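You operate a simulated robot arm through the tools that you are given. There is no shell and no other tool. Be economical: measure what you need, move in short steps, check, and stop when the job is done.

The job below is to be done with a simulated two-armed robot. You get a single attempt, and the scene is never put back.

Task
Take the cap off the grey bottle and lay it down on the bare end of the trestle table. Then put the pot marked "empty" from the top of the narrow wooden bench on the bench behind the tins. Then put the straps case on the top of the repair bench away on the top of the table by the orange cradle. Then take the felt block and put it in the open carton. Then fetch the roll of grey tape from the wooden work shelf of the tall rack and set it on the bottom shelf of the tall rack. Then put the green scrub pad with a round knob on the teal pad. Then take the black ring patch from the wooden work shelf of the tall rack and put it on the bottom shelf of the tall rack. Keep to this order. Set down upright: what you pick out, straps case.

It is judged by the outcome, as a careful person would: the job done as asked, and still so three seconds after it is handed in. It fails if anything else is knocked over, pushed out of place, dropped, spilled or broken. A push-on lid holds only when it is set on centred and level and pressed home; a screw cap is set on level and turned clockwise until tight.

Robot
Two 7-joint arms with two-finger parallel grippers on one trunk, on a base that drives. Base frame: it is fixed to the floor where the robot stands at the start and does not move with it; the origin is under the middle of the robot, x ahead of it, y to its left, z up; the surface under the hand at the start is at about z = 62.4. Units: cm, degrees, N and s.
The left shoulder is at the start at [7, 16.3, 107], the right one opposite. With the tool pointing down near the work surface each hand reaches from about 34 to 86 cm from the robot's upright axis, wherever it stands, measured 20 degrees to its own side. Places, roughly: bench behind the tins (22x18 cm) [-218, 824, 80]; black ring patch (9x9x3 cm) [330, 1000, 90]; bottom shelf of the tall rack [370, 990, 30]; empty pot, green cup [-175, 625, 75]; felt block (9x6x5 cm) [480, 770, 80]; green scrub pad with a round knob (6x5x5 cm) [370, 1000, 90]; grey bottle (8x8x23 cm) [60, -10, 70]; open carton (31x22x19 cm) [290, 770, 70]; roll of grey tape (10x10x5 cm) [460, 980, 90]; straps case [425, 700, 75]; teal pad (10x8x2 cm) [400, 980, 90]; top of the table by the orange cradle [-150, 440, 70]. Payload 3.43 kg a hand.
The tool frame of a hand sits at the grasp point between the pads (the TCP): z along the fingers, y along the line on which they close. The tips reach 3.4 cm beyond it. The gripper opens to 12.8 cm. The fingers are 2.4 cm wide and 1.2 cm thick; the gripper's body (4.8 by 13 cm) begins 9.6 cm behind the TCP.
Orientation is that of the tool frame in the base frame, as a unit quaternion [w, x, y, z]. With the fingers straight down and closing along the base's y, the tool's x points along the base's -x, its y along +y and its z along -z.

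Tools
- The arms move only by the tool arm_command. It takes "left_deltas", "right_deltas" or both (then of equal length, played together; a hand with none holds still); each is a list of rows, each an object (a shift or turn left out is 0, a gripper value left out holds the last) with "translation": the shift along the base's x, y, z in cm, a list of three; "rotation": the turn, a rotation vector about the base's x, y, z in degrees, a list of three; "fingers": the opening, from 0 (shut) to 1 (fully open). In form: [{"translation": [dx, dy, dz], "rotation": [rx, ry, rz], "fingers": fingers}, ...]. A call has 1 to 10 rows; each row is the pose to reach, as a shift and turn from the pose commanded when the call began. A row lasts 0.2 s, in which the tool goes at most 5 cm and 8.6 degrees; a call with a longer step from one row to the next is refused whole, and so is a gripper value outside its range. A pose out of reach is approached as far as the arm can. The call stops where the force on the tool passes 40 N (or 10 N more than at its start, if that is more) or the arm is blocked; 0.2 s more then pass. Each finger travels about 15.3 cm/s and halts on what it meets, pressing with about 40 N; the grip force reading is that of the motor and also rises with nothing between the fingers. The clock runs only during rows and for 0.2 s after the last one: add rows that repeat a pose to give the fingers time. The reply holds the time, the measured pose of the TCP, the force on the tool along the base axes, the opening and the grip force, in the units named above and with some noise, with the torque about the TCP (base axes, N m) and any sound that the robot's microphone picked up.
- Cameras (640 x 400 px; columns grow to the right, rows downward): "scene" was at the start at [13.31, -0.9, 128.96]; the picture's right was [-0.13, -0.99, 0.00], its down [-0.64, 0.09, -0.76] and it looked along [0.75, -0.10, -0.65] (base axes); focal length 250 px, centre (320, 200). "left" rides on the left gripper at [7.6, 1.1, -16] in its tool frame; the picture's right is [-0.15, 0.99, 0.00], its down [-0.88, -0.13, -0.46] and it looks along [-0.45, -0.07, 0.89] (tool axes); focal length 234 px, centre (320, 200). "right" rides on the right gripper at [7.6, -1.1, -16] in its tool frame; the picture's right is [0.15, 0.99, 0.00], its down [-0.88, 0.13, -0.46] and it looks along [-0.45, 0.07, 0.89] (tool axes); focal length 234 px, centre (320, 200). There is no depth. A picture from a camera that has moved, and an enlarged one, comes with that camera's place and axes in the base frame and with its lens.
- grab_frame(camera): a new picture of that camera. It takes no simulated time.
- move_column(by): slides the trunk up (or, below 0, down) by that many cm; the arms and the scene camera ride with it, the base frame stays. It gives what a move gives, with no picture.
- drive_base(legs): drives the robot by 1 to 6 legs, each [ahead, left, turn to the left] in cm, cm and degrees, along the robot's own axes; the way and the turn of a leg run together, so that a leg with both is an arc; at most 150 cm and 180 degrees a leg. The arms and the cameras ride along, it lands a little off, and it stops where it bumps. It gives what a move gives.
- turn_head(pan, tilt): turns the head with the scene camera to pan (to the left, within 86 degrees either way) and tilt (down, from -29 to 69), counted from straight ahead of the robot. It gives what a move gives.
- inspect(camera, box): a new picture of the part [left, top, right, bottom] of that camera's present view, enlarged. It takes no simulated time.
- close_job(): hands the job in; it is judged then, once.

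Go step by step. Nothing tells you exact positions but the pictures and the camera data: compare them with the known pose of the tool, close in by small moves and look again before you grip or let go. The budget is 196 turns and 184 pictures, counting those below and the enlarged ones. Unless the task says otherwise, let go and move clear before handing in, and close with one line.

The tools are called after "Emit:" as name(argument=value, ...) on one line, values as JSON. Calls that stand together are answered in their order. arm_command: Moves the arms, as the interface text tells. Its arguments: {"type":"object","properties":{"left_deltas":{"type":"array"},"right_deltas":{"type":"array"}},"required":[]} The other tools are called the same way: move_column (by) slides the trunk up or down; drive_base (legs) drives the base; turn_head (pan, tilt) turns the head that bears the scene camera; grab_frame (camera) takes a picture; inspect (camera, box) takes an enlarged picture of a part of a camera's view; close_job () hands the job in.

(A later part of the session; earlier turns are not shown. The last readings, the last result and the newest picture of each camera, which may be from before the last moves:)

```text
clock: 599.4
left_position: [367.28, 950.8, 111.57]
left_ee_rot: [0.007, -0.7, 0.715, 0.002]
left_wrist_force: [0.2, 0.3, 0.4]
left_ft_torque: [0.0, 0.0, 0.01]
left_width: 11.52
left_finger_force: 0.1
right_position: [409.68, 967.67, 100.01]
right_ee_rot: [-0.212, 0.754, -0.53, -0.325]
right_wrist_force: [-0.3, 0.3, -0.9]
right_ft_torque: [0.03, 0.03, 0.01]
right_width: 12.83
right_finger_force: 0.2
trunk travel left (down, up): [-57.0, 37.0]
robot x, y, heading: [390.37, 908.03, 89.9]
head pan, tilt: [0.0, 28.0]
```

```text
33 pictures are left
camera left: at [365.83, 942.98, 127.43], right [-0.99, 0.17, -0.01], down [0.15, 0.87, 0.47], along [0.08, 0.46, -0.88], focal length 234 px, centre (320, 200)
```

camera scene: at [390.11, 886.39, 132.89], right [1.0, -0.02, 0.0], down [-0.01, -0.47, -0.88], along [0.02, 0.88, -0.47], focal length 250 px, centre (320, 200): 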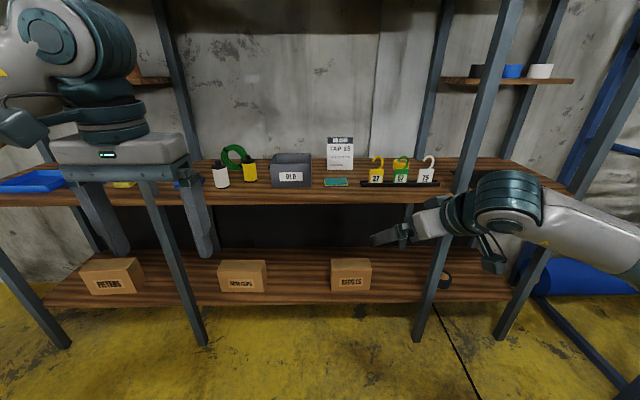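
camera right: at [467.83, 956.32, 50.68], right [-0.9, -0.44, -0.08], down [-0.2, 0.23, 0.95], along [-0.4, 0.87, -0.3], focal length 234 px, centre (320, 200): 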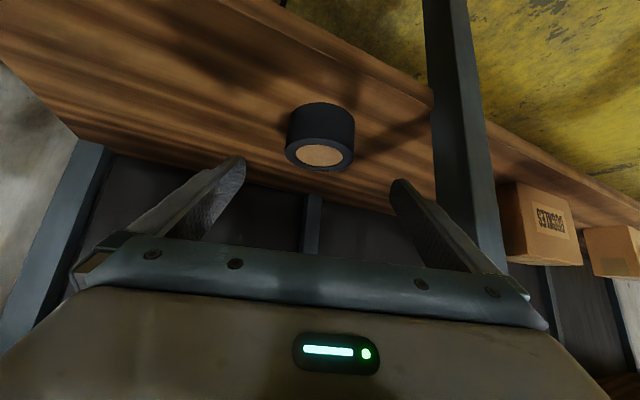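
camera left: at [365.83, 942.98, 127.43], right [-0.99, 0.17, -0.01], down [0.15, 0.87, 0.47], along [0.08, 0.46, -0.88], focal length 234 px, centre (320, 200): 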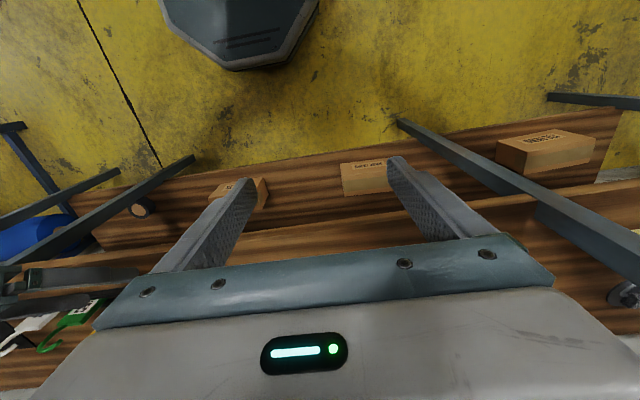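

The green pad peeks out behind the OLD box, near [370, 997]. I'll draw the right hand back, move the base closer, and bring the left hand over.

Emit:
arm_command(right_deltas=[{"translation": [1, -4, 2]}, {"translation": [2, -8, 4]}, {"translation": [3, -12, 6]}, {"translation": [3, -14, 8]}], left_deltas=[{"translation": [0, 3, 1]}, {"translation": [0, 6, 2]}, {"translation": [0, 9, 3]}, {"translation": [0, 12, 4]}])

Emit:
drive_base(legs=[[14, 0, 0]])

Emit:
arm_command(left_deltas=[{"translation": [0.7, 3, 0], "fingers": 0.7}, {"translation": [1.4, 6, 0]}, {"translation": [2, 9, 0]}, {"translation": [2.7, 12, 0]}, {"translation": [3, 14, 0]}, {"translation": [3, 14, 0]}])

Emit:
grab_frame(camera="left")

```text
clock: 600.4
left_position: [367.4, 962.95, 115.38]
left_ee_rot: [0.006, -0.699, 0.715, 0.001]
left_wrist_force: [0.0, -0.5, 0.2]
left_ft_torque: [-0.02, -0.02, -0.01]
left_width: 11.49
left_finger_force: 0.1
right_position: [413.09, 956.02, 109.31]
right_ee_rot: [-0.21, 0.755, -0.529, -0.326]
right_wrist_force: [-0.7, 0.3, -0.2]
right_ft_torque: [-0.02, 0.01, -0.02]
right_width: 12.82
right_finger_force: 0.1
right hand out of reach, approached as far as the arm can: row 3, 4
trunk travel left (down, up): [-57.0, 37.0]
robot x, y, heading: [390.31, 907.35, 90.0]
head pan, tilt: [0.0, 28.0]
```

```text
clock: 601.7
left_position: [367.39, 976.54, 115.43]
left_ee_rot: [0.007, -0.7, 0.714, 0.002]
left_wrist_force: [0.3, 1.0, -0.8]
left_ft_torque: [0.0, -0.02, 0.03]
left_width: 11.5
left_finger_force: 0.0
right_position: [413.07, 969.87, 109.39]
right_ee_rot: [-0.21, 0.754, -0.529, -0.326]
right_wrist_force: [0.6, -0.2, -0.1]
right_ft_torque: [-0.03, -0.01, 0.01]
right_width: 12.8
right_finger_force: 0.0
trunk travel left (down, up): [-57.0, 37.0]
robot x, y, heading: [389.91, 921.49, 89.8]
head pan, tilt: [0.0, 28.0]
```

```text
clock: 603.1
left_position: [370.28, 990.6, 115.33]
left_ee_rot: [0.008, -0.699, 0.715, 0.002]
left_wrist_force: [-0.3, -0.7, -0.2]
left_ft_torque: [0.0, -0.01, -0.02]
left_width: 8.93
left_finger_force: 0.1
right_position: [412.95, 969.78, 109.49]
right_ee_rot: [-0.211, 0.755, -0.529, -0.326]
right_wrist_force: [-0.3, 0.3, -0.4]
right_ft_torque: [-0.01, -0.01, 0.04]
right_width: 12.8
right_finger_force: 0.1
trunk travel left (down, up): [-57.0, 37.0]
robot x, y, heading: [390.04, 921.65, 90.3]
head pan, tilt: [0.0, 28.0]
```

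```text
32 pictures are left
camera left: at [368.89, 982.78, 131.3], right [-0.99, 0.17, -0.01], down [0.14, 0.87, 0.47], along [0.08, 0.46, -0.88], focal length 234 px, centre (320, 200)
```

left: 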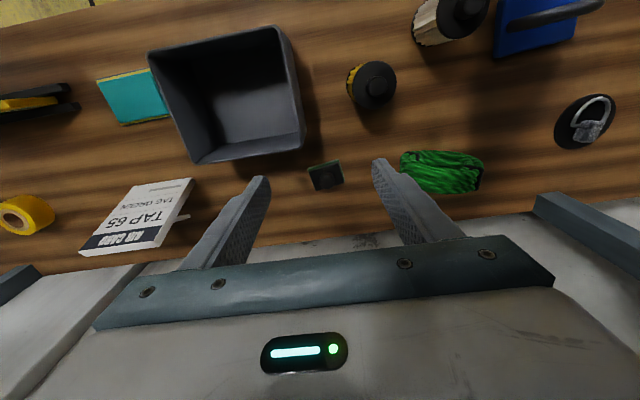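

The scrub pad with its dark knob is at about [370.7, 998]. I'll move over and lower to look again.

Emit:
arm_command(left_deltas=[{"translation": [0.2, 3.7, 0], "fingers": 0.5}, {"translation": [0.4, 7.2, -1]}, {"translation": [0.4, 7.2, -5]}, {"translation": [0.4, 7.2, -9]}, {"translation": [0.4, 7.2, -12.5]}, {"translation": [0.4, 7.2, -12.5]}])

Emit:
grab_frame(camera="left")

```text
clock: 604.5
left_position: [370.66, 997.69, 103.08]
left_ee_rot: [0.008, -0.7, 0.714, 0.002]
left_wrist_force: [-0.1, -0.2, -0.3]
left_ft_torque: [0.03, -0.01, 0.01]
left_width: 6.4
left_finger_force: 0.1
right_position: [413.02, 969.83, 109.34]
right_ee_rot: [-0.211, 0.754, -0.53, -0.326]
right_wrist_force: [0.3, -0.1, 0.2]
right_ft_torque: [0.02, 0.01, 0.02]
right_width: 12.79
right_finger_force: 0.0
trunk travel left (down, up): [-57.0, 37.0]
robot x, y, heading: [389.97, 921.12, 90.4]
head pan, tilt: [0.0, 28.0]
```

```text
31 pictures are left
camera left: at [369.27, 989.91, 118.92], right [-0.99, 0.17, 0.0], down [0.14, 0.87, 0.47], along [0.08, 0.46, -0.88], focal length 234 px, centre (320, 200)
```

left: 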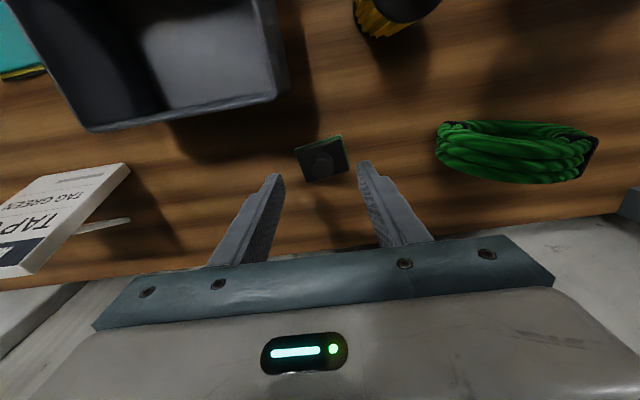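

Emit:
inspect(camera="left", box=[260, 110, 380, 200])

```text
4.44 times, centred on (320, 155) of left
camera zoom: at [369.27, 989.91, 118.92], right [-0.99, 0.17, 0.0], down [0.14, 0.87, 0.47], along [0.08, 0.46, -0.88], focal length 1041 px, centre (320, 400)
```

zoom: 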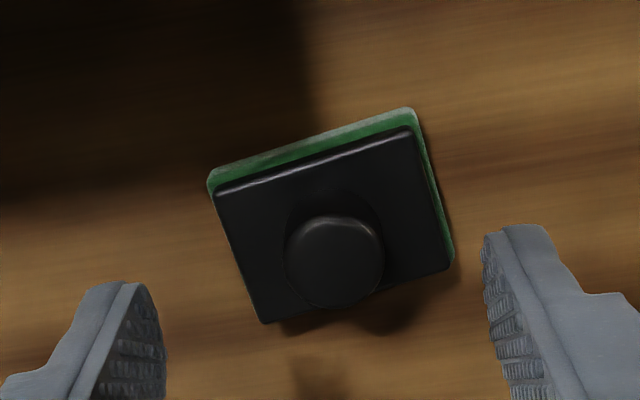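

It's a black block on a green base with a knob, centred at about [370.6, 998.3]. I'll open to 9 cm, lower around the block and grip its sides.

Emit:
arm_command(left_deltas=[{"translation": [0, 0.6, -2], "fingers": 0.72}, {"translation": [0, 0.6, -5]}, {"translation": [0, 0.6, -7.5]}, {"translation": [0, 0.6, -8.4]}, {"translation": [0, 0.6, -8.4], "fingers": 0.3}, {"translation": [0, 0.6, -8.4], "fingers": 0.3}, {"translation": [0, 0.6, -8.4], "fingers": 0.3}])

Emit:
arm_command(left_deltas=[{"translation": [0, 0, 1.5]}, {"translation": [0, 0, 5]}, {"translation": [0, 0, 10]}, {"translation": [0, 0, 14]}])

Emit:
grab_frame(camera="left")

Emit:
inspect(camera="scene", box=[160, 60, 400, 260])

```text
clock: 606.1
left_position: [370.91, 998.45, 94.66]
left_ee_rot: [0.007, -0.7, 0.714, 0.002]
left_wrist_force: [-0.5, -0.6, 1.1]
left_ft_torque: [0.07, 0.08, 0.02]
left_width: 5.81
left_finger_force: 40.0
right_position: [413.06, 969.73, 109.43]
right_ee_rot: [-0.211, 0.755, -0.529, -0.326]
right_wrist_force: [0.6, 0.5, -0.4]
right_ft_torque: [0.03, 0.0, 0.0]
right_width: 12.79
right_finger_force: 0.1
trunk travel left (down, up): [-57.0, 37.0]
robot x, y, heading: [389.84, 921.26, 89.8]
head pan, tilt: [0.0, 28.0]
```

```text
clock: 607.1
left_position: [370.81, 998.18, 108.57]
left_ee_rot: [0.007, -0.699, 0.715, 0.002]
left_wrist_force: [-0.1, 0.1, -1.5]
left_ft_torque: [0.02, 0.0, -0.02]
left_width: 5.79
left_finger_force: 39.5
right_position: [413.07, 969.8, 109.51]
right_ee_rot: [-0.211, 0.754, -0.529, -0.326]
right_wrist_force: [0.3, -0.4, 0.0]
right_ft_torque: [-0.01, -0.01, 0.02]
right_width: 12.8
right_finger_force: 0.1
trunk travel left (down, up): [-57.0, 37.0]
robot x, y, heading: [390.06, 921.82, 89.9]
head pan, tilt: [0.0, 28.0]
```

```text
29 pictures are left
camera left: at [369.43, 990.39, 124.53], right [-0.99, 0.17, 0.0], down [0.15, 0.87, 0.47], along [0.08, 0.46, -0.88], focal length 234 px, centre (320, 200)
```

left: 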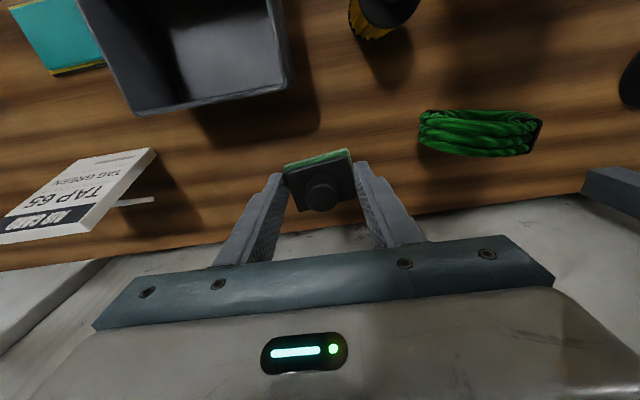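

```text
2.00 times, centred on (280, 160) of scene
camera zoom: at [390.19, 935.71, 132.9], right [1.0, 0.0, 0.0], down [0.0, -0.47, -0.88], along [0.0, 0.88, -0.47], focal length 500 px, centre (400, 280)
```

zoom: 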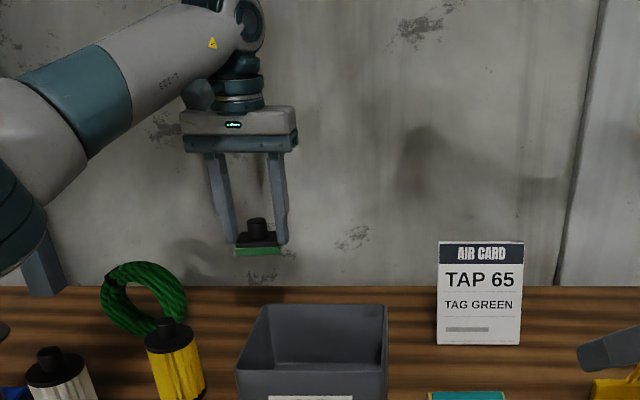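

The pad is held level. I'll move the right hand aside, then carry the pad over the box to the teal pad at about [398.2, 979.8].

Emit:
arm_command(right_deltas=[{"translation": [4, -1, 0]}, {"translation": [8, -2, 0]}, {"translation": [12, -3, 0]}, {"translation": [14, -4, 0]}, {"translation": [14, -4, 0]}], left_deltas=[{"translation": [0, 0, 2]}, {"translation": [0, -3, 4]}, {"translation": [0, -7, 4]}, {"translation": [0, -11, 4]}, {"translation": [0, -15, 4]}])

Emit:
arm_command(left_deltas=[{"translation": [4, -0.6, 0]}, {"translation": [8, -1.2, 0]}, {"translation": [12, -1.8, 0]}, {"translation": [16, -2.4, 0]}, {"translation": [20, -3, 0]}, {"translation": [24, -3.4, 0]}, {"translation": [27.4, -3.4, 0]}, {"translation": [27.4, -3.4, 0]}])

Emit:
grab_frame(camera="left")

Emit:
grab_frame(camera="scene")

```text
clock: 608.3
left_position: [370.64, 983.23, 112.56]
left_ee_rot: [0.007, -0.701, 0.713, 0.002]
left_wrist_force: [0.2, -0.4, -0.8]
left_ft_torque: [-0.02, 0.0, 0.0]
left_width: 5.78
left_finger_force: 39.8
right_position: [426.71, 965.93, 109.28]
right_ee_rot: [-0.211, 0.755, -0.53, -0.324]
right_wrist_force: [-0.3, 0.2, 0.2]
right_ft_torque: [0.0, 0.01, -0.01]
right_width: 12.8
right_finger_force: 0.0
trunk travel left (down, up): [-57.0, 37.0]
robot x, y, heading: [390.33, 920.9, 90.1]
head pan, tilt: [0.0, 28.0]
```

```text
clock: 610.1
left_position: [398.11, 980.12, 112.71]
left_ee_rot: [0.008, -0.7, 0.714, 0.002]
left_wrist_force: [-1.3, -0.3, -0.5]
left_ft_torque: [-0.03, -0.02, -0.02]
left_width: 5.75
left_finger_force: 39.9
right_position: [426.75, 966.03, 109.34]
right_ee_rot: [-0.21, 0.755, -0.529, -0.326]
right_wrist_force: [0.1, 0.2, 0.2]
right_ft_torque: [-0.02, -0.03, -0.03]
right_width: 12.76
right_finger_force: 0.0
trunk travel left (down, up): [-57.0, 37.0]
robot x, y, heading: [390.46, 921.48, 90.2]
head pan, tilt: [0.0, 28.0]
```

```text
27 pictures are left
camera left: at [396.74, 972.24, 128.49], right [-0.99, 0.17, -0.01], down [0.14, 0.87, 0.47], along [0.08, 0.46, -0.88], focal length 234 px, centre (320, 200)
```

left: 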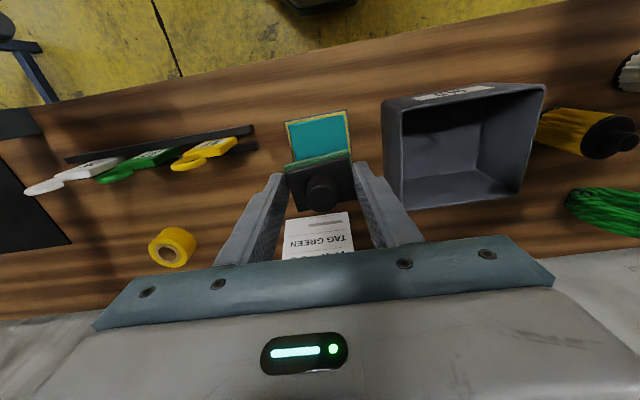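

```text
26 pictures are left
camera scene: at [390.0, 935.79, 132.89], right [1.0, 0.0, 0.0], down [0.0, -0.47, -0.88], along [0.0, 0.88, -0.47], focal length 250 px, centre (320, 200)
```

scene: 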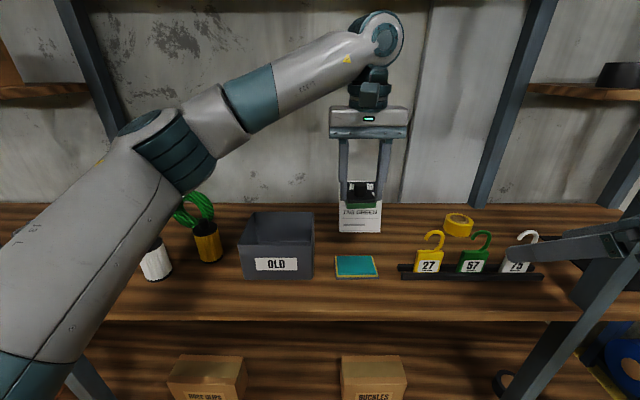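

The teal pad's centre is about [398.4, 980.4], right below. I'll fine-shift and lower, slowly at the end.

Emit:
arm_command(left_deltas=[{"translation": [0.6, 0.6, -4]}, {"translation": [0.6, 0.6, -8]}, {"translation": [0.6, 0.6, -12]}, {"translation": [0.6, 0.6, -14]}, {"translation": [0.6, 0.6, -14]}])

Emit:
inspect(camera="scene", box=[300, 170, 420, 290])

Emit:
inspect(camera="left", box=[240, 90, 400, 230])

```text
clock: 611.3
left_position: [398.77, 980.54, 98.53]
left_ee_rot: [0.008, -0.7, 0.714, 0.002]
left_wrist_force: [-0.1, 0.2, -0.7]
left_ft_torque: [0.0, 0.02, 0.01]
left_width: 5.74
left_finger_force: 39.5
right_position: [426.86, 965.95, 109.27]
right_ee_rot: [-0.21, 0.755, -0.529, -0.326]
right_wrist_force: [0.0, -0.1, 0.8]
right_ft_torque: [0.0, 0.0, -0.01]
right_width: 12.79
right_finger_force: 0.1
trunk travel left (down, up): [-57.0, 37.0]
robot x, y, heading: [390.27, 921.2, 90.4]
head pan, tilt: [0.0, 28.0]
```

```text
3.33 times, centred on (360, 230) of scene
camera zoom: at [390.13, 935.76, 132.9], right [1.0, 0.0, 0.0], down [0.0, -0.47, -0.88], along [0.0, 0.88, -0.47], focal length 833 px, centre (187, 100)
```

zoom: 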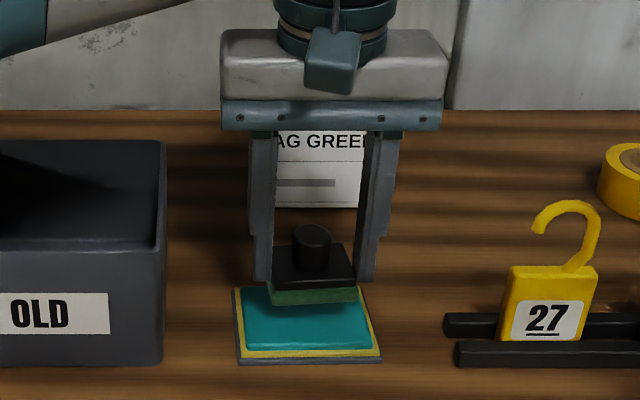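

```text
2.86 times, centred on (320, 160) of left
camera zoom: at [397.37, 972.77, 114.43], right [-0.99, 0.17, 0.0], down [0.14, 0.87, 0.47], along [0.08, 0.46, -0.88], focal length 669 px, centre (320, 314)
```

zoom: 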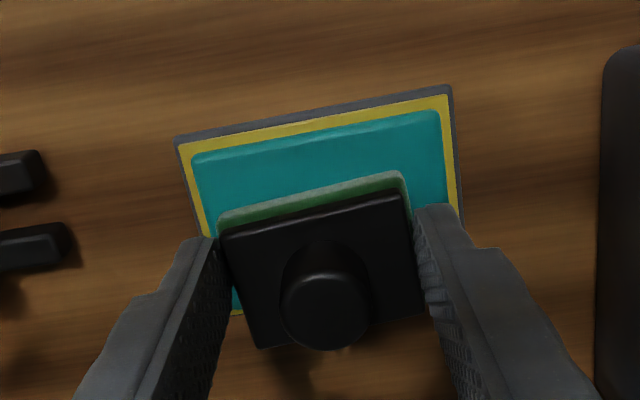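

I'll shift about 0.5 left and 0.9 towards me, then lower until contact.

Emit:
arm_command(left_deltas=[{"translation": [-0.5, -0.9, 0]}, {"translation": [-0.5, -0.9, -0.6]}, {"translation": [-0.5, -0.9, -1.0]}, {"translation": [-0.5, -0.9, -1.4]}, {"translation": [-0.5, -0.9, -1.7]}, {"translation": [-0.5, -0.9, -2.0]}, {"translation": [-0.5, -0.9, -2.3]}])

Emit:
inspect(camera="scene", box=[300, 170, 420, 290])

```text
clock: 612.9
left_position: [398.27, 979.67, 96.26]
left_ee_rot: [0.007, -0.7, 0.714, 0.002]
left_wrist_force: [0.3, -0.4, -1.0]
left_ft_torque: [-0.01, -0.04, -0.01]
left_width: 5.69
left_finger_force: 39.7
right_position: [426.89, 966.04, 109.22]
right_ee_rot: [-0.211, 0.754, -0.529, -0.325]
right_wrist_force: [0.5, -0.3, 0.3]
right_ft_torque: [-0.01, -0.03, 0.01]
right_width: 12.82
right_finger_force: 0.1
trunk travel left (down, up): [-57.0, 37.0]
robot x, y, heading: [390.26, 921.18, 90.3]
head pan, tilt: [0.0, 28.0]
```

```text
3.33 times, centred on (360, 230) of scene
camera zoom: at [390.12, 935.78, 132.89], right [1.0, 0.0, 0.0], down [0.0, -0.47, -0.88], along [0.0, 0.88, -0.47], focal length 833 px, centre (187, 100)
```

zoom: 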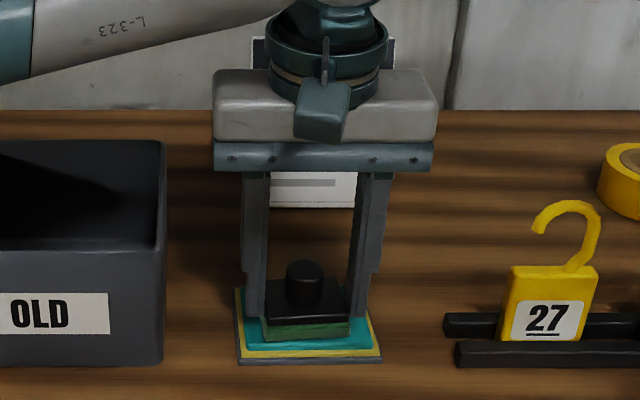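

Nearly down; I'll nudge 0.5 cm back and continue to contact.

Emit:
arm_command(left_deltas=[{"translation": [0, 0.5, 0]}, {"translation": [0, 0.5, -0.3]}, {"translation": [0, 0.5, -0.6]}, {"translation": [0, 0.5, -0.9]}, {"translation": [0, 0.5, -1.2]}, {"translation": [0, 0.5, -1.5]}])

Emit:
inspect(camera="scene", box=[300, 170, 420, 290])

```text
clock: 614.0
left_position: [398.27, 980.1, 95.98]
left_ee_rot: [0.011, -0.7, 0.714, 0.002]
left_wrist_force: [-1.1, -5.9, 16.9]
left_ft_torque: [-0.48, 0.53, 0.13]
left_width: 5.69
left_finger_force: 40.5
right_position: [426.79, 965.87, 109.43]
right_ee_rot: [-0.212, 0.754, -0.528, -0.327]
right_wrist_force: [1.0, 0.0, 0.2]
right_ft_torque: [-0.02, 0.0, -0.02]
right_width: 12.81
right_finger_force: 0.1
trunk travel left (down, up): [-57.0, 37.0]
robot x, y, heading: [390.25, 921.48, 90.2]
head pan, tilt: [0.0, 28.0]
stopped in row 5 (left hand): the force on the tool passed its limit at 44 N (the readings are from after the stop); the commanded pose is now the measured one
```

```text
3.33 times, centred on (360, 230) of scene
camera zoom: at [390.07, 935.6, 132.9], right [1.0, 0.0, 0.0], down [0.0, -0.47, -0.88], along [0.0, 0.88, -0.47], focal length 833 px, centre (187, 100)
```

zoom: 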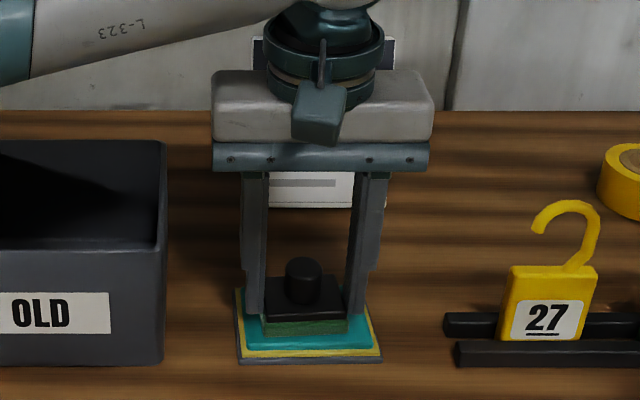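

It rests centred on the teal pad. Releasing and lifting away.

Emit:
arm_command(left_deltas=[{"translation": [0, 0, 0.1], "fingers": 0.55}, {"translation": [0, 0, 0.1], "fingers": 0.6}, {"translation": [0, 0, 0.1]}, {"translation": [0, 0, 3]}, {"translation": [0, 0, 7.5]}, {"translation": [0, 0, 12]}, {"translation": [-1, -2, 16]}, {"translation": [-3, -5, 18]}, {"translation": [-6, -9, 18]}, {"translation": [-9, -13, 18]}])

Emit:
inspect(camera="scene", box=[240, 170, 420, 290])

```text
clock: 616.2
left_position: [389.29, 967.18, 113.73]
left_ee_rot: [0.012, -0.7, 0.714, 0.002]
left_wrist_force: [-0.2, 0.1, -0.4]
left_ft_torque: [0.01, -0.01, 0.0]
left_width: 7.66
left_finger_force: 0.0
right_position: [426.78, 965.96, 109.36]
right_ee_rot: [-0.211, 0.754, -0.529, -0.326]
right_wrist_force: [-1.0, 0.6, 0.5]
right_ft_torque: [-0.03, -0.03, -0.02]
right_width: 12.82
right_finger_force: 0.1
trunk travel left (down, up): [-57.0, 37.0]
robot x, y, heading: [390.13, 921.41, 90.3]
head pan, tilt: [0.0, 28.0]
```

```text
3.33 times, centred on (330, 230) of scene
camera zoom: at [390.0, 935.68, 132.91], right [1.0, 0.0, 0.0], down [0.0, -0.47, -0.88], along [0.0, 0.88, -0.47], focal length 833 px, centre (287, 100)
```

zoom: 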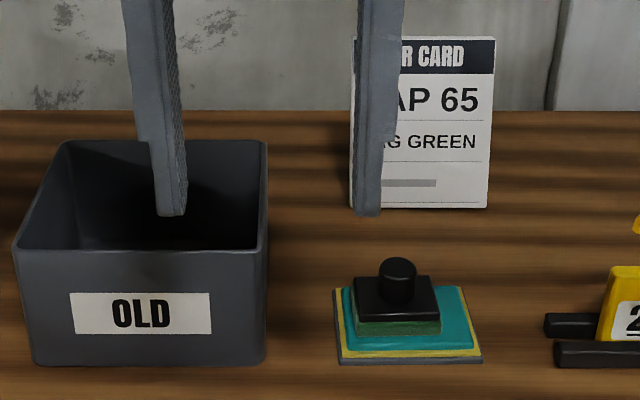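

The pad is done. For the ring patch (near [328, 997], behind the post at x≈330) I'll back off, move left, and yaw the pitched right hand further so it passes right of the post.

Emit:
drive_base(legs=[[-42, 0, 0], [0, 66, 0]])

Emit:
arm_command(right_deltas=[{"translation": [-3, 1, -1], "rotation": [0, 0, 6]}, {"translation": [-5, 2, -2], "rotation": [0, 0, 12]}, {"translation": [-6, 3, -3], "rotation": [0, 0, 17]}, {"translation": [-6, 3, -3], "rotation": [0, 0, 17]}], left_deltas=[{"translation": [-3, -1, 1]}, {"translation": [-7, -2, 2]}, {"translation": [-11, -3, 2]}, {"translation": [-15, -3, 2]}])

Emit:
turn_head(pan=0, tilt=25)

Emit:
grab_frame(camera="scene")

Emit:
grab_frame(camera="right")

```text
clock: 622.1
left_position: [323.64, 924.51, 113.76]
left_ee_rot: [0.012, -0.703, 0.711, 0.004]
left_wrist_force: [0.1, 0.3, -0.7]
left_ft_torque: [-0.01, -0.02, 0.02]
left_width: 7.69
left_finger_force: 0.1
right_position: [361.18, 923.58, 109.36]
right_ee_rot: [-0.209, 0.756, -0.527, -0.327]
right_wrist_force: [-0.3, 0.2, 0.4]
right_ft_torque: [0.01, 0.0, -0.04]
right_width: 12.8
right_finger_force: 0.2
trunk travel left (down, up): [-57.0, 37.0]
robot x, y, heading: [325.0, 878.55, 90.5]
head pan, tilt: [0.0, 28.0]
```

```text
clock: 623.1
left_position: [308.57, 921.57, 115.59]
left_ee_rot: [0.011, -0.702, 0.712, 0.004]
left_wrist_force: [0.3, 0.1, 0.3]
left_ft_torque: [0.04, -0.04, -0.02]
left_width: 7.66
left_finger_force: 0.0
right_position: [354.93, 926.5, 106.51]
right_ee_rot: [-0.16, 0.827, -0.408, -0.353]
right_wrist_force: [-0.4, -0.4, 0.4]
right_ft_torque: [-0.03, -0.03, -0.05]
right_width: 12.84
right_finger_force: 0.0
trunk travel left (down, up): [-57.0, 37.0]
robot x, y, heading: [324.9, 878.61, 90.4]
head pan, tilt: [0.0, 28.0]
```

```text
clock: 623.7
left_position: [308.66, 921.56, 115.58]
left_ee_rot: [0.01, -0.703, 0.711, 0.003]
left_wrist_force: [0.7, 0.7, -1.2]
left_ft_torque: [0.01, 0.0, -0.01]
left_width: 7.69
left_finger_force: 0.1
right_position: [355.05, 926.59, 106.36]
right_ee_rot: [-0.159, 0.826, -0.409, -0.353]
right_wrist_force: [0.2, -0.4, 0.1]
right_ft_torque: [-0.03, 0.03, 0.01]
right_width: 12.79
right_finger_force: 0.1
trunk travel left (down, up): [-57.0, 37.0]
robot x, y, heading: [324.88, 878.64, 90.4]
head pan, tilt: [0.0, 25.0]
```

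```text
20 pictures are left
camera scene: at [324.69, 893.15, 133.37], right [1.0, 0.01, 0.0], down [0.0, -0.42, -0.91], along [-0.01, 0.91, -0.42], focal length 250 px, centre (320, 200)
```

scene: 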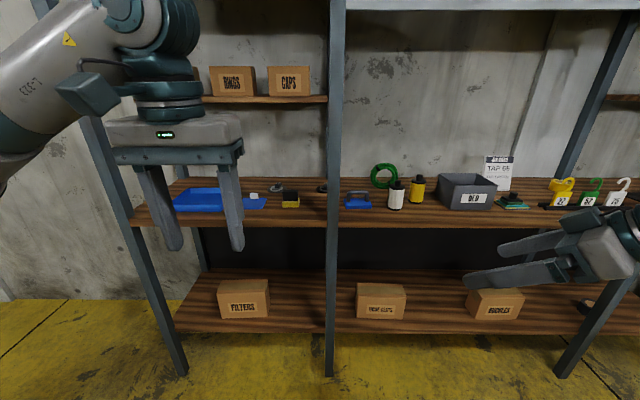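

```text
19 pictures are left
camera right: at [366.45, 914.23, 111.96], right [-0.72, -0.69, -0.08], down [-0.26, 0.16, 0.95], along [-0.64, 0.7, -0.3], focal length 234 px, centre (320, 200)
```

right: 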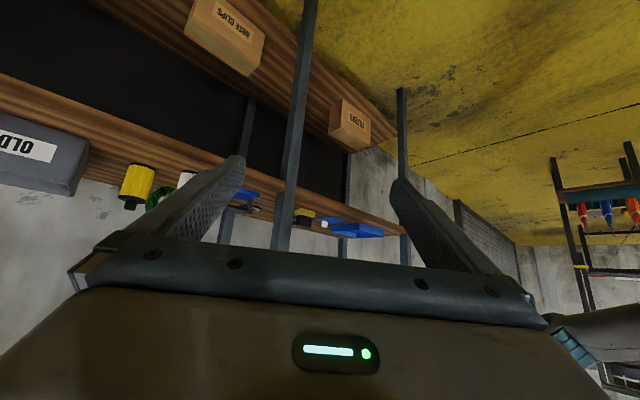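

I'll zoom on the area around the post to pin down the ring patch.

Emit:
inspect(camera="scene", box=[250, 165, 410, 225])

```text
4.00 times, centred on (330, 195) of scene
camera zoom: at [324.69, 893.15, 133.37], right [1.0, 0.01, 0.0], down [0.0, -0.42, -0.91], along [-0.01, 0.91, -0.42], focal length 999 px, centre (280, 220)
```

zoom: 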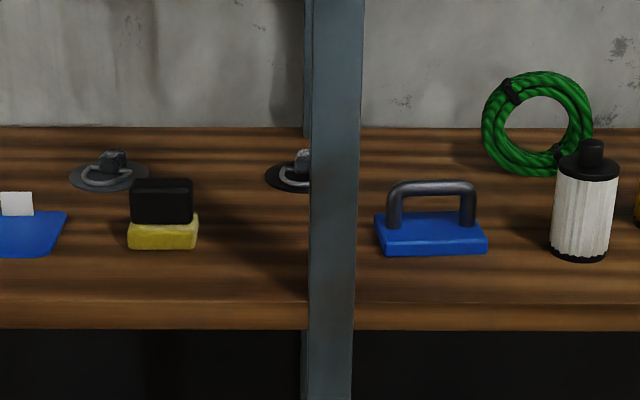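

The black ring patch is at about [326.4, 996.2], right behind the post, with the blue handle in front. I'll steepen the hand to 30° from vertical (keeps its camera above the handle), sidestep 10 cm, and drive in.

Emit:
arm_command(right_deltas=[{"rotation": [-5.8, -4.75, 0]}, {"rotation": [-11.6, -9.5, 0]}, {"rotation": [-11.6, -9.5, 0]}])

Emit:
drive_base(legs=[[0, 10, 0], [44, 0, -0.4]])

Emit:
grab_frame(camera="right")

```text
clock: 624.5
left_position: [308.89, 921.58, 115.76]
left_ee_rot: [0.011, -0.702, 0.712, 0.003]
left_wrist_force: [0.2, -0.3, -0.7]
left_ft_torque: [0.03, -0.02, 0.01]
left_width: 7.67
left_finger_force: 0.0
right_position: [355.25, 926.42, 106.43]
right_ee_rot: [-0.108, 0.864, -0.429, -0.241]
right_wrist_force: [-0.1, -0.2, -0.7]
right_ft_torque: [0.01, 0.0, -0.01]
right_width: 12.82
right_finger_force: 0.1
trunk travel left (down, up): [-57.0, 37.0]
robot x, y, heading: [324.9, 878.9, 90.7]
head pan, tilt: [0.0, 25.0]
```

```text
clock: 627.9
left_position: [299.14, 965.59, 115.69]
left_ee_rot: [0.011, -0.698, 0.716, 0.003]
left_wrist_force: [0.7, 0.0, -0.7]
left_ft_torque: [0.01, 0.01, 0.01]
left_width: 7.67
left_finger_force: 0.0
right_position: [345.67, 969.81, 106.26]
right_ee_rot: [-0.111, 0.861, -0.435, -0.24]
right_wrist_force: [0.0, 0.2, 0.1]
right_ft_torque: [-0.03, 0.01, -0.02]
right_width: 12.81
right_finger_force: 0.0
trunk travel left (down, up): [-57.0, 37.0]
robot x, y, heading: [315.06, 922.41, 89.7]
head pan, tilt: [0.0, 25.0]
```

```text
17 pictures are left
camera right: at [355.52, 958.91, 116.08], right [-0.72, -0.69, -0.06], down [-0.41, 0.35, 0.84], along [-0.57, 0.63, -0.53], focal length 234 px, centre (320, 200)
```

right: 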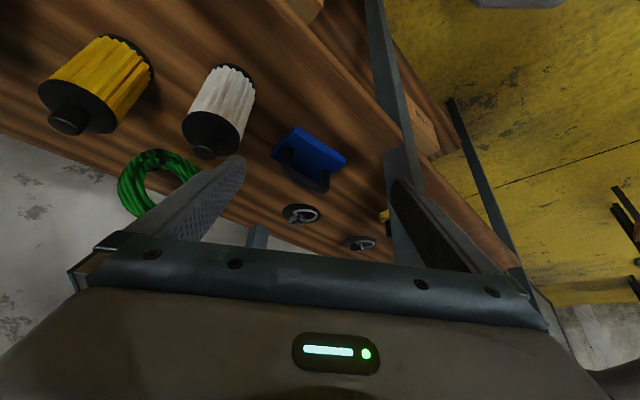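

The patch is at about [327, 996.3]. I'll move the hand to the start of its approach, passing between post and bottle, and check.

Emit:
arm_command(right_deltas=[{"translation": [-1, 4, 0.5]}, {"translation": [-2.5, 8, 0.5]}, {"translation": [-5, 11.5, 0.5]}, {"translation": [-8, 14.5, 0]}, {"translation": [-11, 17.5, -0.5]}, {"translation": [-14.5, 20.6, -1.5]}, {"translation": [-14.5, 20.8, -2]}])

Emit:
grab_frame(camera="right")

Emit:
grab_frame(camera="scene")

```text
clock: 629.5
left_position: [299.26, 965.45, 115.68]
left_ee_rot: [0.011, -0.698, 0.716, 0.004]
left_wrist_force: [-0.7, 0.0, 0.0]
left_ft_torque: [0.06, 0.04, -0.01]
left_width: 7.7
left_finger_force: 0.1
right_position: [331.22, 990.9, 104.52]
right_ee_rot: [-0.11, 0.861, -0.435, -0.241]
right_wrist_force: [0.7, 0.9, 0.1]
right_ft_torque: [0.02, 0.0, -0.02]
right_width: 12.81
right_finger_force: 0.2
trunk travel left (down, up): [-57.0, 37.0]
robot x, y, heading: [314.42, 922.14, 89.7]
head pan, tilt: [0.0, 25.0]
```

```text
16 pictures are left
camera right: at [341.08, 979.85, 114.19], right [-0.72, -0.69, -0.06], down [-0.41, 0.35, 0.84], along [-0.57, 0.63, -0.53], focal length 234 px, centre (320, 200)
```

right: 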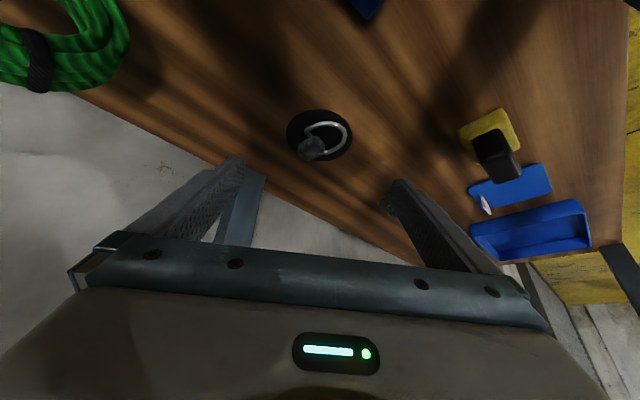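

```text
15 pictures are left
camera scene: at [314.81, 936.78, 133.39], right [1.0, -0.01, 0.0], down [0.0, -0.42, -0.91], along [0.0, 0.91, -0.42], focal length 250 px, centre (320, 200)
```

scene: 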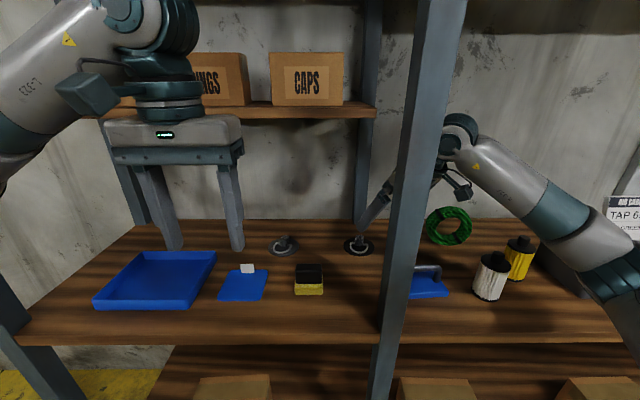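

The patch is centred between the fingers. I'll advance along the tool axis to just above the shelf.

Emit:
arm_command(right_deltas=[{"translation": [-1.3, 1.5, -3.3]}, {"translation": [-2.6, 3.1, -6.6]}, {"translation": [-3.8, 4.7, -9.3]}, {"translation": [-3.8, 4.7, -9.3]}])

Emit:
arm_command(right_deltas=[{"translation": [0, 0.1, -0.3]}, {"translation": [0, 0.1, -0.6]}, {"translation": [0, 0.1, -0.9]}, {"translation": [0, 0.1, -1.2]}, {"translation": [0, 0.1, -1.5]}, {"translation": [0, 0.1, -1.8]}, {"translation": [0, 0.1, -2.1]}])

Emit:
grab_frame(camera="right")

```text
clock: 630.5
left_position: [299.15, 965.52, 115.72]
left_ee_rot: [0.011, -0.698, 0.716, 0.003]
left_wrist_force: [0.6, -0.9, 1.2]
left_ft_torque: [0.01, 0.06, 0.02]
left_width: 7.69
left_finger_force: 0.1
right_position: [327.45, 995.54, 95.16]
right_ee_rot: [-0.111, 0.861, -0.435, -0.241]
right_wrist_force: [0.3, -0.2, -0.8]
right_ft_torque: [0.01, 0.02, -0.01]
right_width: 12.78
right_finger_force: 0.0
trunk travel left (down, up): [-57.0, 37.0]
robot x, y, heading: [314.54, 922.07, 89.7]
head pan, tilt: [0.0, 25.0]
```

```text
clock: 632.1
left_position: [299.16, 965.33, 115.88]
left_ee_rot: [0.013, -0.697, 0.717, 0.003]
left_wrist_force: [0.1, -0.1, 0.6]
left_ft_torque: [0.01, 0.0, 0.01]
left_width: 7.7
left_finger_force: 0.0
right_position: [327.39, 995.53, 93.74]
right_ee_rot: [-0.116, 0.86, -0.433, -0.244]
right_wrist_force: [4.6, 5.2, 31.6]
right_ft_torque: [1.66, -1.8, 0.16]
right_width: 12.79
right_finger_force: 0.1
trunk travel left (down, up): [-57.0, 37.0]
robot x, y, heading: [314.68, 922.44, 89.7]
head pan, tilt: [0.0, 25.0]
```

```text
14 pictures are left
camera right: at [337.25, 984.34, 103.25], right [-0.72, -0.69, -0.06], down [-0.4, 0.34, 0.85], along [-0.57, 0.64, -0.53], focal length 234 px, centre (320, 200)
```

right: 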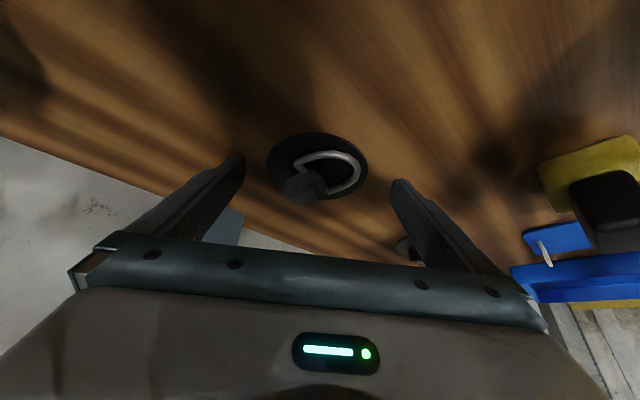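

The tips touch the shelf and the patch sits between them. I'll ease up slightly, draw back 0.7 cm, and close.

Emit:
arm_command(right_deltas=[{"translation": [0.2, -0.25, 0.85]}, {"translation": [0.45, -0.55, 0.75]}, {"translation": [0.45, -0.55, 0.75], "fingers": 0.5}, {"translation": [0.45, -0.55, 0.75], "fingers": 0.5}, {"translation": [0.45, -0.55, 0.75], "fingers": 0.5}, {"translation": [0.45, -0.55, 0.75], "fingers": 0.5}])

Emit:
arm_command(right_deltas=[{"translation": [0, 0, 1]}, {"translation": [0.5, -0.5, 3]}, {"translation": [1, -1, 5]}, {"translation": [1, -1, 5]}])

Emit:
grab_frame(camera="right")

```text
clock: 633.5
left_position: [299.24, 965.25, 115.81]
left_ee_rot: [0.012, -0.698, 0.716, 0.004]
left_wrist_force: [-0.4, -0.5, -0.7]
left_ft_torque: [-0.01, 0.0, -0.02]
left_width: 7.68
left_finger_force: 0.0
right_position: [327.71, 994.74, 93.94]
right_ee_rot: [-0.112, 0.861, -0.434, -0.242]
right_wrist_force: [2.7, -4.0, 19.0]
right_ft_torque: [0.13, -0.09, -0.14]
right_width: 7.15
right_finger_force: 7.0
trunk travel left (down, up): [-57.0, 37.0]
robot x, y, heading: [314.9, 922.27, 89.7]
head pan, tilt: [0.0, 25.0]
```

```text
clock: 634.5
left_position: [299.2, 965.49, 115.57]
left_ee_rot: [0.01, -0.698, 0.716, 0.003]
left_wrist_force: [0.2, 0.4, 0.2]
left_ft_torque: [-0.01, -0.01, 0.03]
left_width: 7.66
left_finger_force: 0.1
right_position: [328.84, 994.03, 98.73]
right_ee_rot: [-0.11, 0.861, -0.435, -0.24]
right_wrist_force: [0.4, 0.3, -0.3]
right_ft_torque: [0.01, -0.01, 0.02]
right_width: 6.38
right_finger_force: 0.0
trunk travel left (down, up): [-57.0, 37.0]
robot x, y, heading: [314.93, 922.19, 90.0]
head pan, tilt: [0.0, 25.0]
```

```text
13 pictures are left
camera right: at [338.66, 982.99, 108.46], right [-0.72, -0.69, -0.06], down [-0.41, 0.35, 0.84], along [-0.57, 0.63, -0.54], focal length 234 px, centre (320, 200)
```

right: 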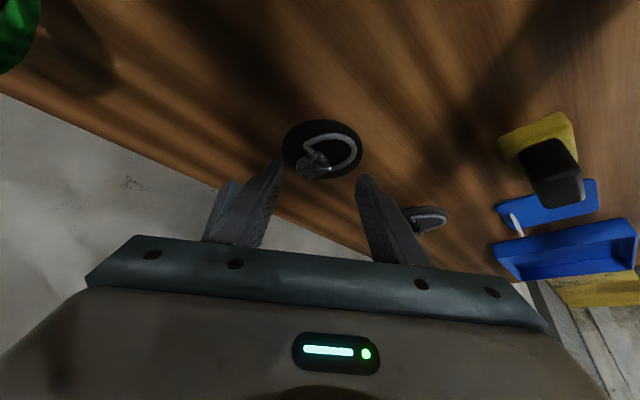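

The fingers rode up over the thin disc; it stayed in place. I'll look closely at the ring's centre piece to grip that instead.

Emit:
inspect(camera="right", box=[270, 105, 380, 195])

```text
4.44 times, centred on (325, 150) of right
camera zoom: at [338.66, 982.99, 108.46], right [-0.72, -0.69, -0.06], down [-0.41, 0.35, 0.84], along [-0.57, 0.63, -0.54], focal length 1041 px, centre (298, 422)
```

zoom: 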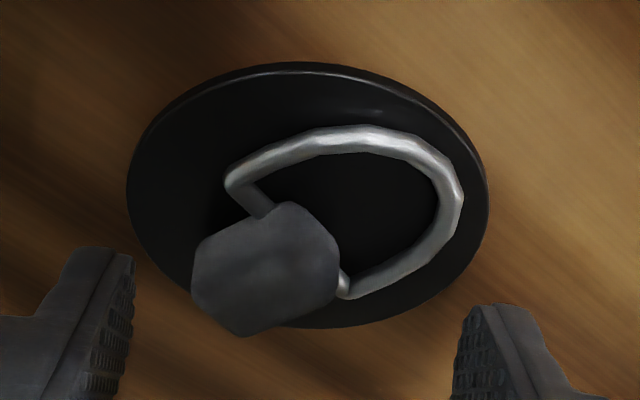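

The centre tab is about 2.5 (y) × 1.6 (x) cm at [327.9, 996.3], 3 cm tall. I'll rise, yaw 27° more so the fingers close nearly along its long side, and look.

Emit:
arm_command(right_deltas=[{"translation": [0, 0, 3], "rotation": [0, 0, 7], "fingers": 0.5}, {"translation": [0, 0.5, 5], "rotation": [0, 0, 14]}, {"translation": [0, 1, 5], "rotation": [0, 0, 21]}, {"translation": [0, 1.6, 5], "rotation": [0, 0, 27]}, {"translation": [0, 1.6, 5], "rotation": [0, 0, 27]}])

Emit:
inspect(camera="right", box=[220, 80, 420, 220])

```text
clock: 635.7
left_position: [299.19, 965.49, 115.66]
left_ee_rot: [0.011, -0.698, 0.716, 0.004]
left_wrist_force: [1.0, 0.6, -0.8]
left_ft_torque: [-0.03, 0.0, 0.0]
left_width: 7.67
left_finger_force: 0.0
right_position: [328.79, 994.12, 102.7]
right_ee_rot: [-0.087, 0.897, -0.353, -0.25]
right_wrist_force: [-0.2, 0.8, 0.0]
right_ft_torque: [0.05, -0.02, 0.01]
right_width: 6.38
right_finger_force: 0.1
right hand out of reach, approached as far as the arm can: row 2, 3, 4, 5
trunk travel left (down, up): [-57.0, 37.0]
robot x, y, heading: [314.35, 922.24, 89.7]
head pan, tilt: [0.0, 25.0]
```

```text
2.86 times, centred on (320, 150) of right
camera zoom: at [340.52, 985.15, 112.5], right [-0.58, -0.81, -0.06], down [-0.46, 0.27, 0.84], along [-0.67, 0.51, -0.53], focal length 669 px, centre (320, 343)
```

zoom: 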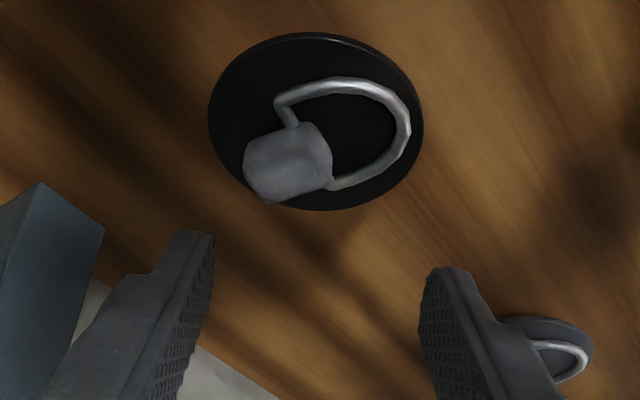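

The yaw stopped at its limit near 54°, which is good enough. I'll command that orientation, centre over the tab at [327.5, 996.8], and lower part-way.

Emit:
arm_command(right_deltas=[{"translation": [-0.3, 0.3, -0.6], "rotation": [0, 0, -7]}, {"translation": [-0.5, 0.6, -1.2], "rotation": [0, 0, -13]}, {"translation": [-0.5, 0.6, -3], "rotation": [0, 0, -13]}, {"translation": [-0.5, 0.6, -5], "rotation": [0, 0, -13]}, {"translation": [-0.5, 0.6, -5], "rotation": [0, 0, -13]}])

Emit:
inspect(camera="right", box=[220, 80, 420, 220])

```text
clock: 636.9
left_position: [299.21, 965.44, 115.59]
left_ee_rot: [0.011, -0.697, 0.717, 0.003]
left_wrist_force: [-0.9, -0.2, -0.2]
left_ft_torque: [-0.02, 0.04, 0.04]
left_width: 7.69
left_finger_force: 0.1
right_position: [328.31, 994.76, 97.55]
right_ee_rot: [-0.116, 0.851, -0.453, -0.238]
right_wrist_force: [0.8, 0.2, 0.7]
right_ft_torque: [0.01, 0.02, 0.0]
right_width: 6.41
right_finger_force: 0.2
trunk travel left (down, up): [-57.0, 37.0]
robot x, y, heading: [314.72, 922.4, 89.5]
head pan, tilt: [0.0, 25.0]
```

```text
2.86 times, centred on (320, 150) of right
camera zoom: at [337.64, 983.43, 107.35], right [-0.75, -0.66, -0.06], down [-0.39, 0.37, 0.84], along [-0.54, 0.65, -0.53], focal length 669 px, centre (320, 343)
```

zoom: 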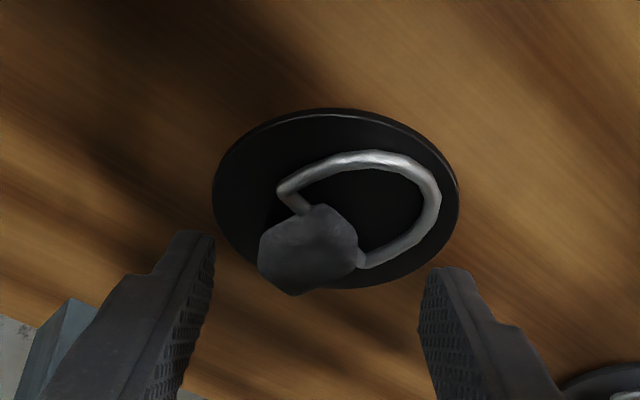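

The yaw fell back to 41°. I'll turn 11° again here and shift to be centred on the tab, then descend the last bit.

Emit:
arm_command(right_deltas=[{"translation": [0, 0.7, 0], "rotation": [0, 0, 6]}, {"translation": [0, 1.4, 0], "rotation": [0, 0, 11]}, {"translation": [0, 1.4, -0.8], "rotation": [0, 0, 11]}, {"translation": [0, 1.4, -1.5], "rotation": [0, 0, 11]}, {"translation": [0, 1.4, -1.5], "rotation": [0, 0, 11]}])

Emit:
inspect(camera="right", box=[240, 110, 400, 220])

```text
clock: 638.1
left_position: [299.18, 965.52, 115.58]
left_ee_rot: [0.01, -0.698, 0.716, 0.003]
left_wrist_force: [-0.6, -0.8, -1.0]
left_ft_torque: [-0.03, -0.02, 0.0]
left_width: 7.7
left_finger_force: 0.1
right_position: [328.32, 996.08, 95.96]
right_ee_rot: [-0.092, 0.891, -0.369, -0.248]
right_wrist_force: [-0.9, -0.2, 0.4]
right_ft_torque: [0.02, 0.01, 0.02]
right_width: 6.39
right_finger_force: 0.0
trunk travel left (down, up): [-57.0, 37.0]
robot x, y, heading: [314.97, 922.22, 89.7]
head pan, tilt: [0.0, 25.0]
```

```text
3.64 times, centred on (320, 165) of right
camera zoom: at [339.78, 986.75, 105.82], right [-0.61, -0.79, -0.06], down [-0.45, 0.29, 0.84], along [-0.65, 0.54, -0.53], focal length 852 px, centre (320, 327)
```

zoom: 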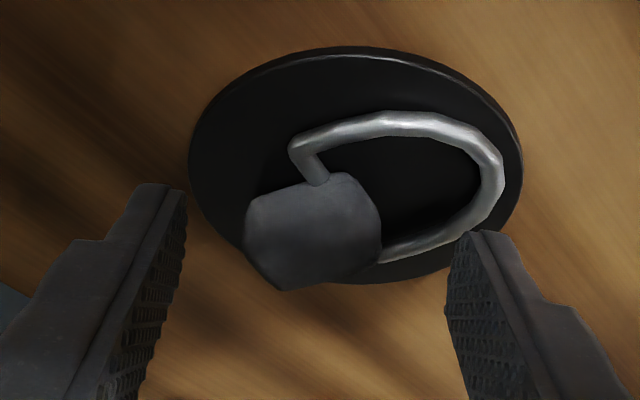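

Well centred on the tab. I'll lower 0.4 cm more and close gently on it.

Emit:
arm_command(right_deltas=[{"translation": [0, 0, -0.4]}, {"translation": [0, 0, -0.4], "fingers": 0.05}, {"translation": [0, 0, -0.4], "fingers": 0.05}, {"translation": [0, 0, -0.4], "fingers": 0.05}, {"translation": [0, 0, -0.4], "fingers": 0.05}])

Emit:
arm_command(right_deltas=[{"translation": [0, 0, 0.7]}, {"translation": [0.3, -0.3, 2]}, {"translation": [0.6, -0.6, 4]}, {"translation": [0.6, -0.6, 4]}])

Emit:
inspect(camera="right", box=[220, 80, 420, 220])

```text
clock: 639.3
left_position: [299.14, 965.47, 115.73]
left_ee_rot: [0.01, -0.698, 0.716, 0.003]
left_wrist_force: [0.1, -1.0, 0.6]
left_ft_torque: [-0.01, -0.01, -0.02]
left_width: 7.69
left_finger_force: 0.0
right_position: [328.43, 996.15, 95.68]
right_ee_rot: [-0.092, 0.891, -0.369, -0.248]
right_wrist_force: [1.1, -0.5, -1.1]
right_ft_torque: [-0.02, 0.02, 0.02]
right_width: 0.67
right_finger_force: 0.0
trunk travel left (down, up): [-57.0, 37.0]
robot x, y, heading: [314.75, 921.95, 89.5]
head pan, tilt: [0.0, 25.0]
```

```text
clock: 640.3
left_position: [299.2, 965.57, 115.7]
left_ee_rot: [0.01, -0.698, 0.716, 0.003]
left_wrist_force: [0.0, 0.1, -0.2]
left_ft_torque: [0.02, 0.04, -0.01]
left_width: 7.69
left_finger_force: 0.1
right_position: [329.1, 995.67, 99.71]
right_ee_rot: [-0.092, 0.89, -0.37, -0.249]
right_wrist_force: [0.0, 0.5, -0.1]
right_ft_torque: [-0.01, -0.01, -0.01]
right_width: 0.62
right_finger_force: 0.0
trunk travel left (down, up): [-57.0, 37.0]
robot x, y, heading: [314.72, 922.14, 89.6]
head pan, tilt: [0.0, 25.0]
```

```text
2.86 times, centred on (320, 150) of right
camera zoom: at [340.37, 986.25, 109.49], right [-0.61, -0.79, -0.05], down [-0.45, 0.29, 0.84], along [-0.65, 0.54, -0.53], focal length 669 px, centre (320, 343)
```

zoom: 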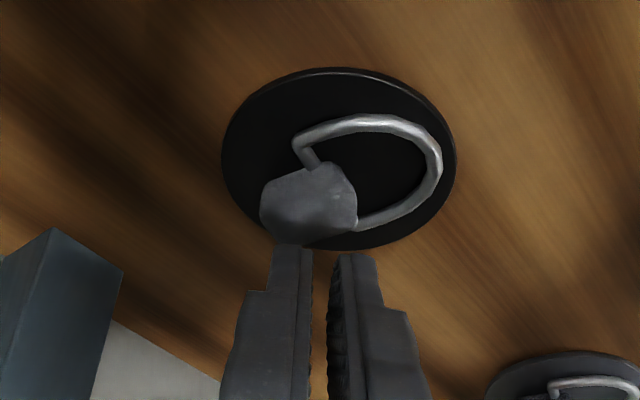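

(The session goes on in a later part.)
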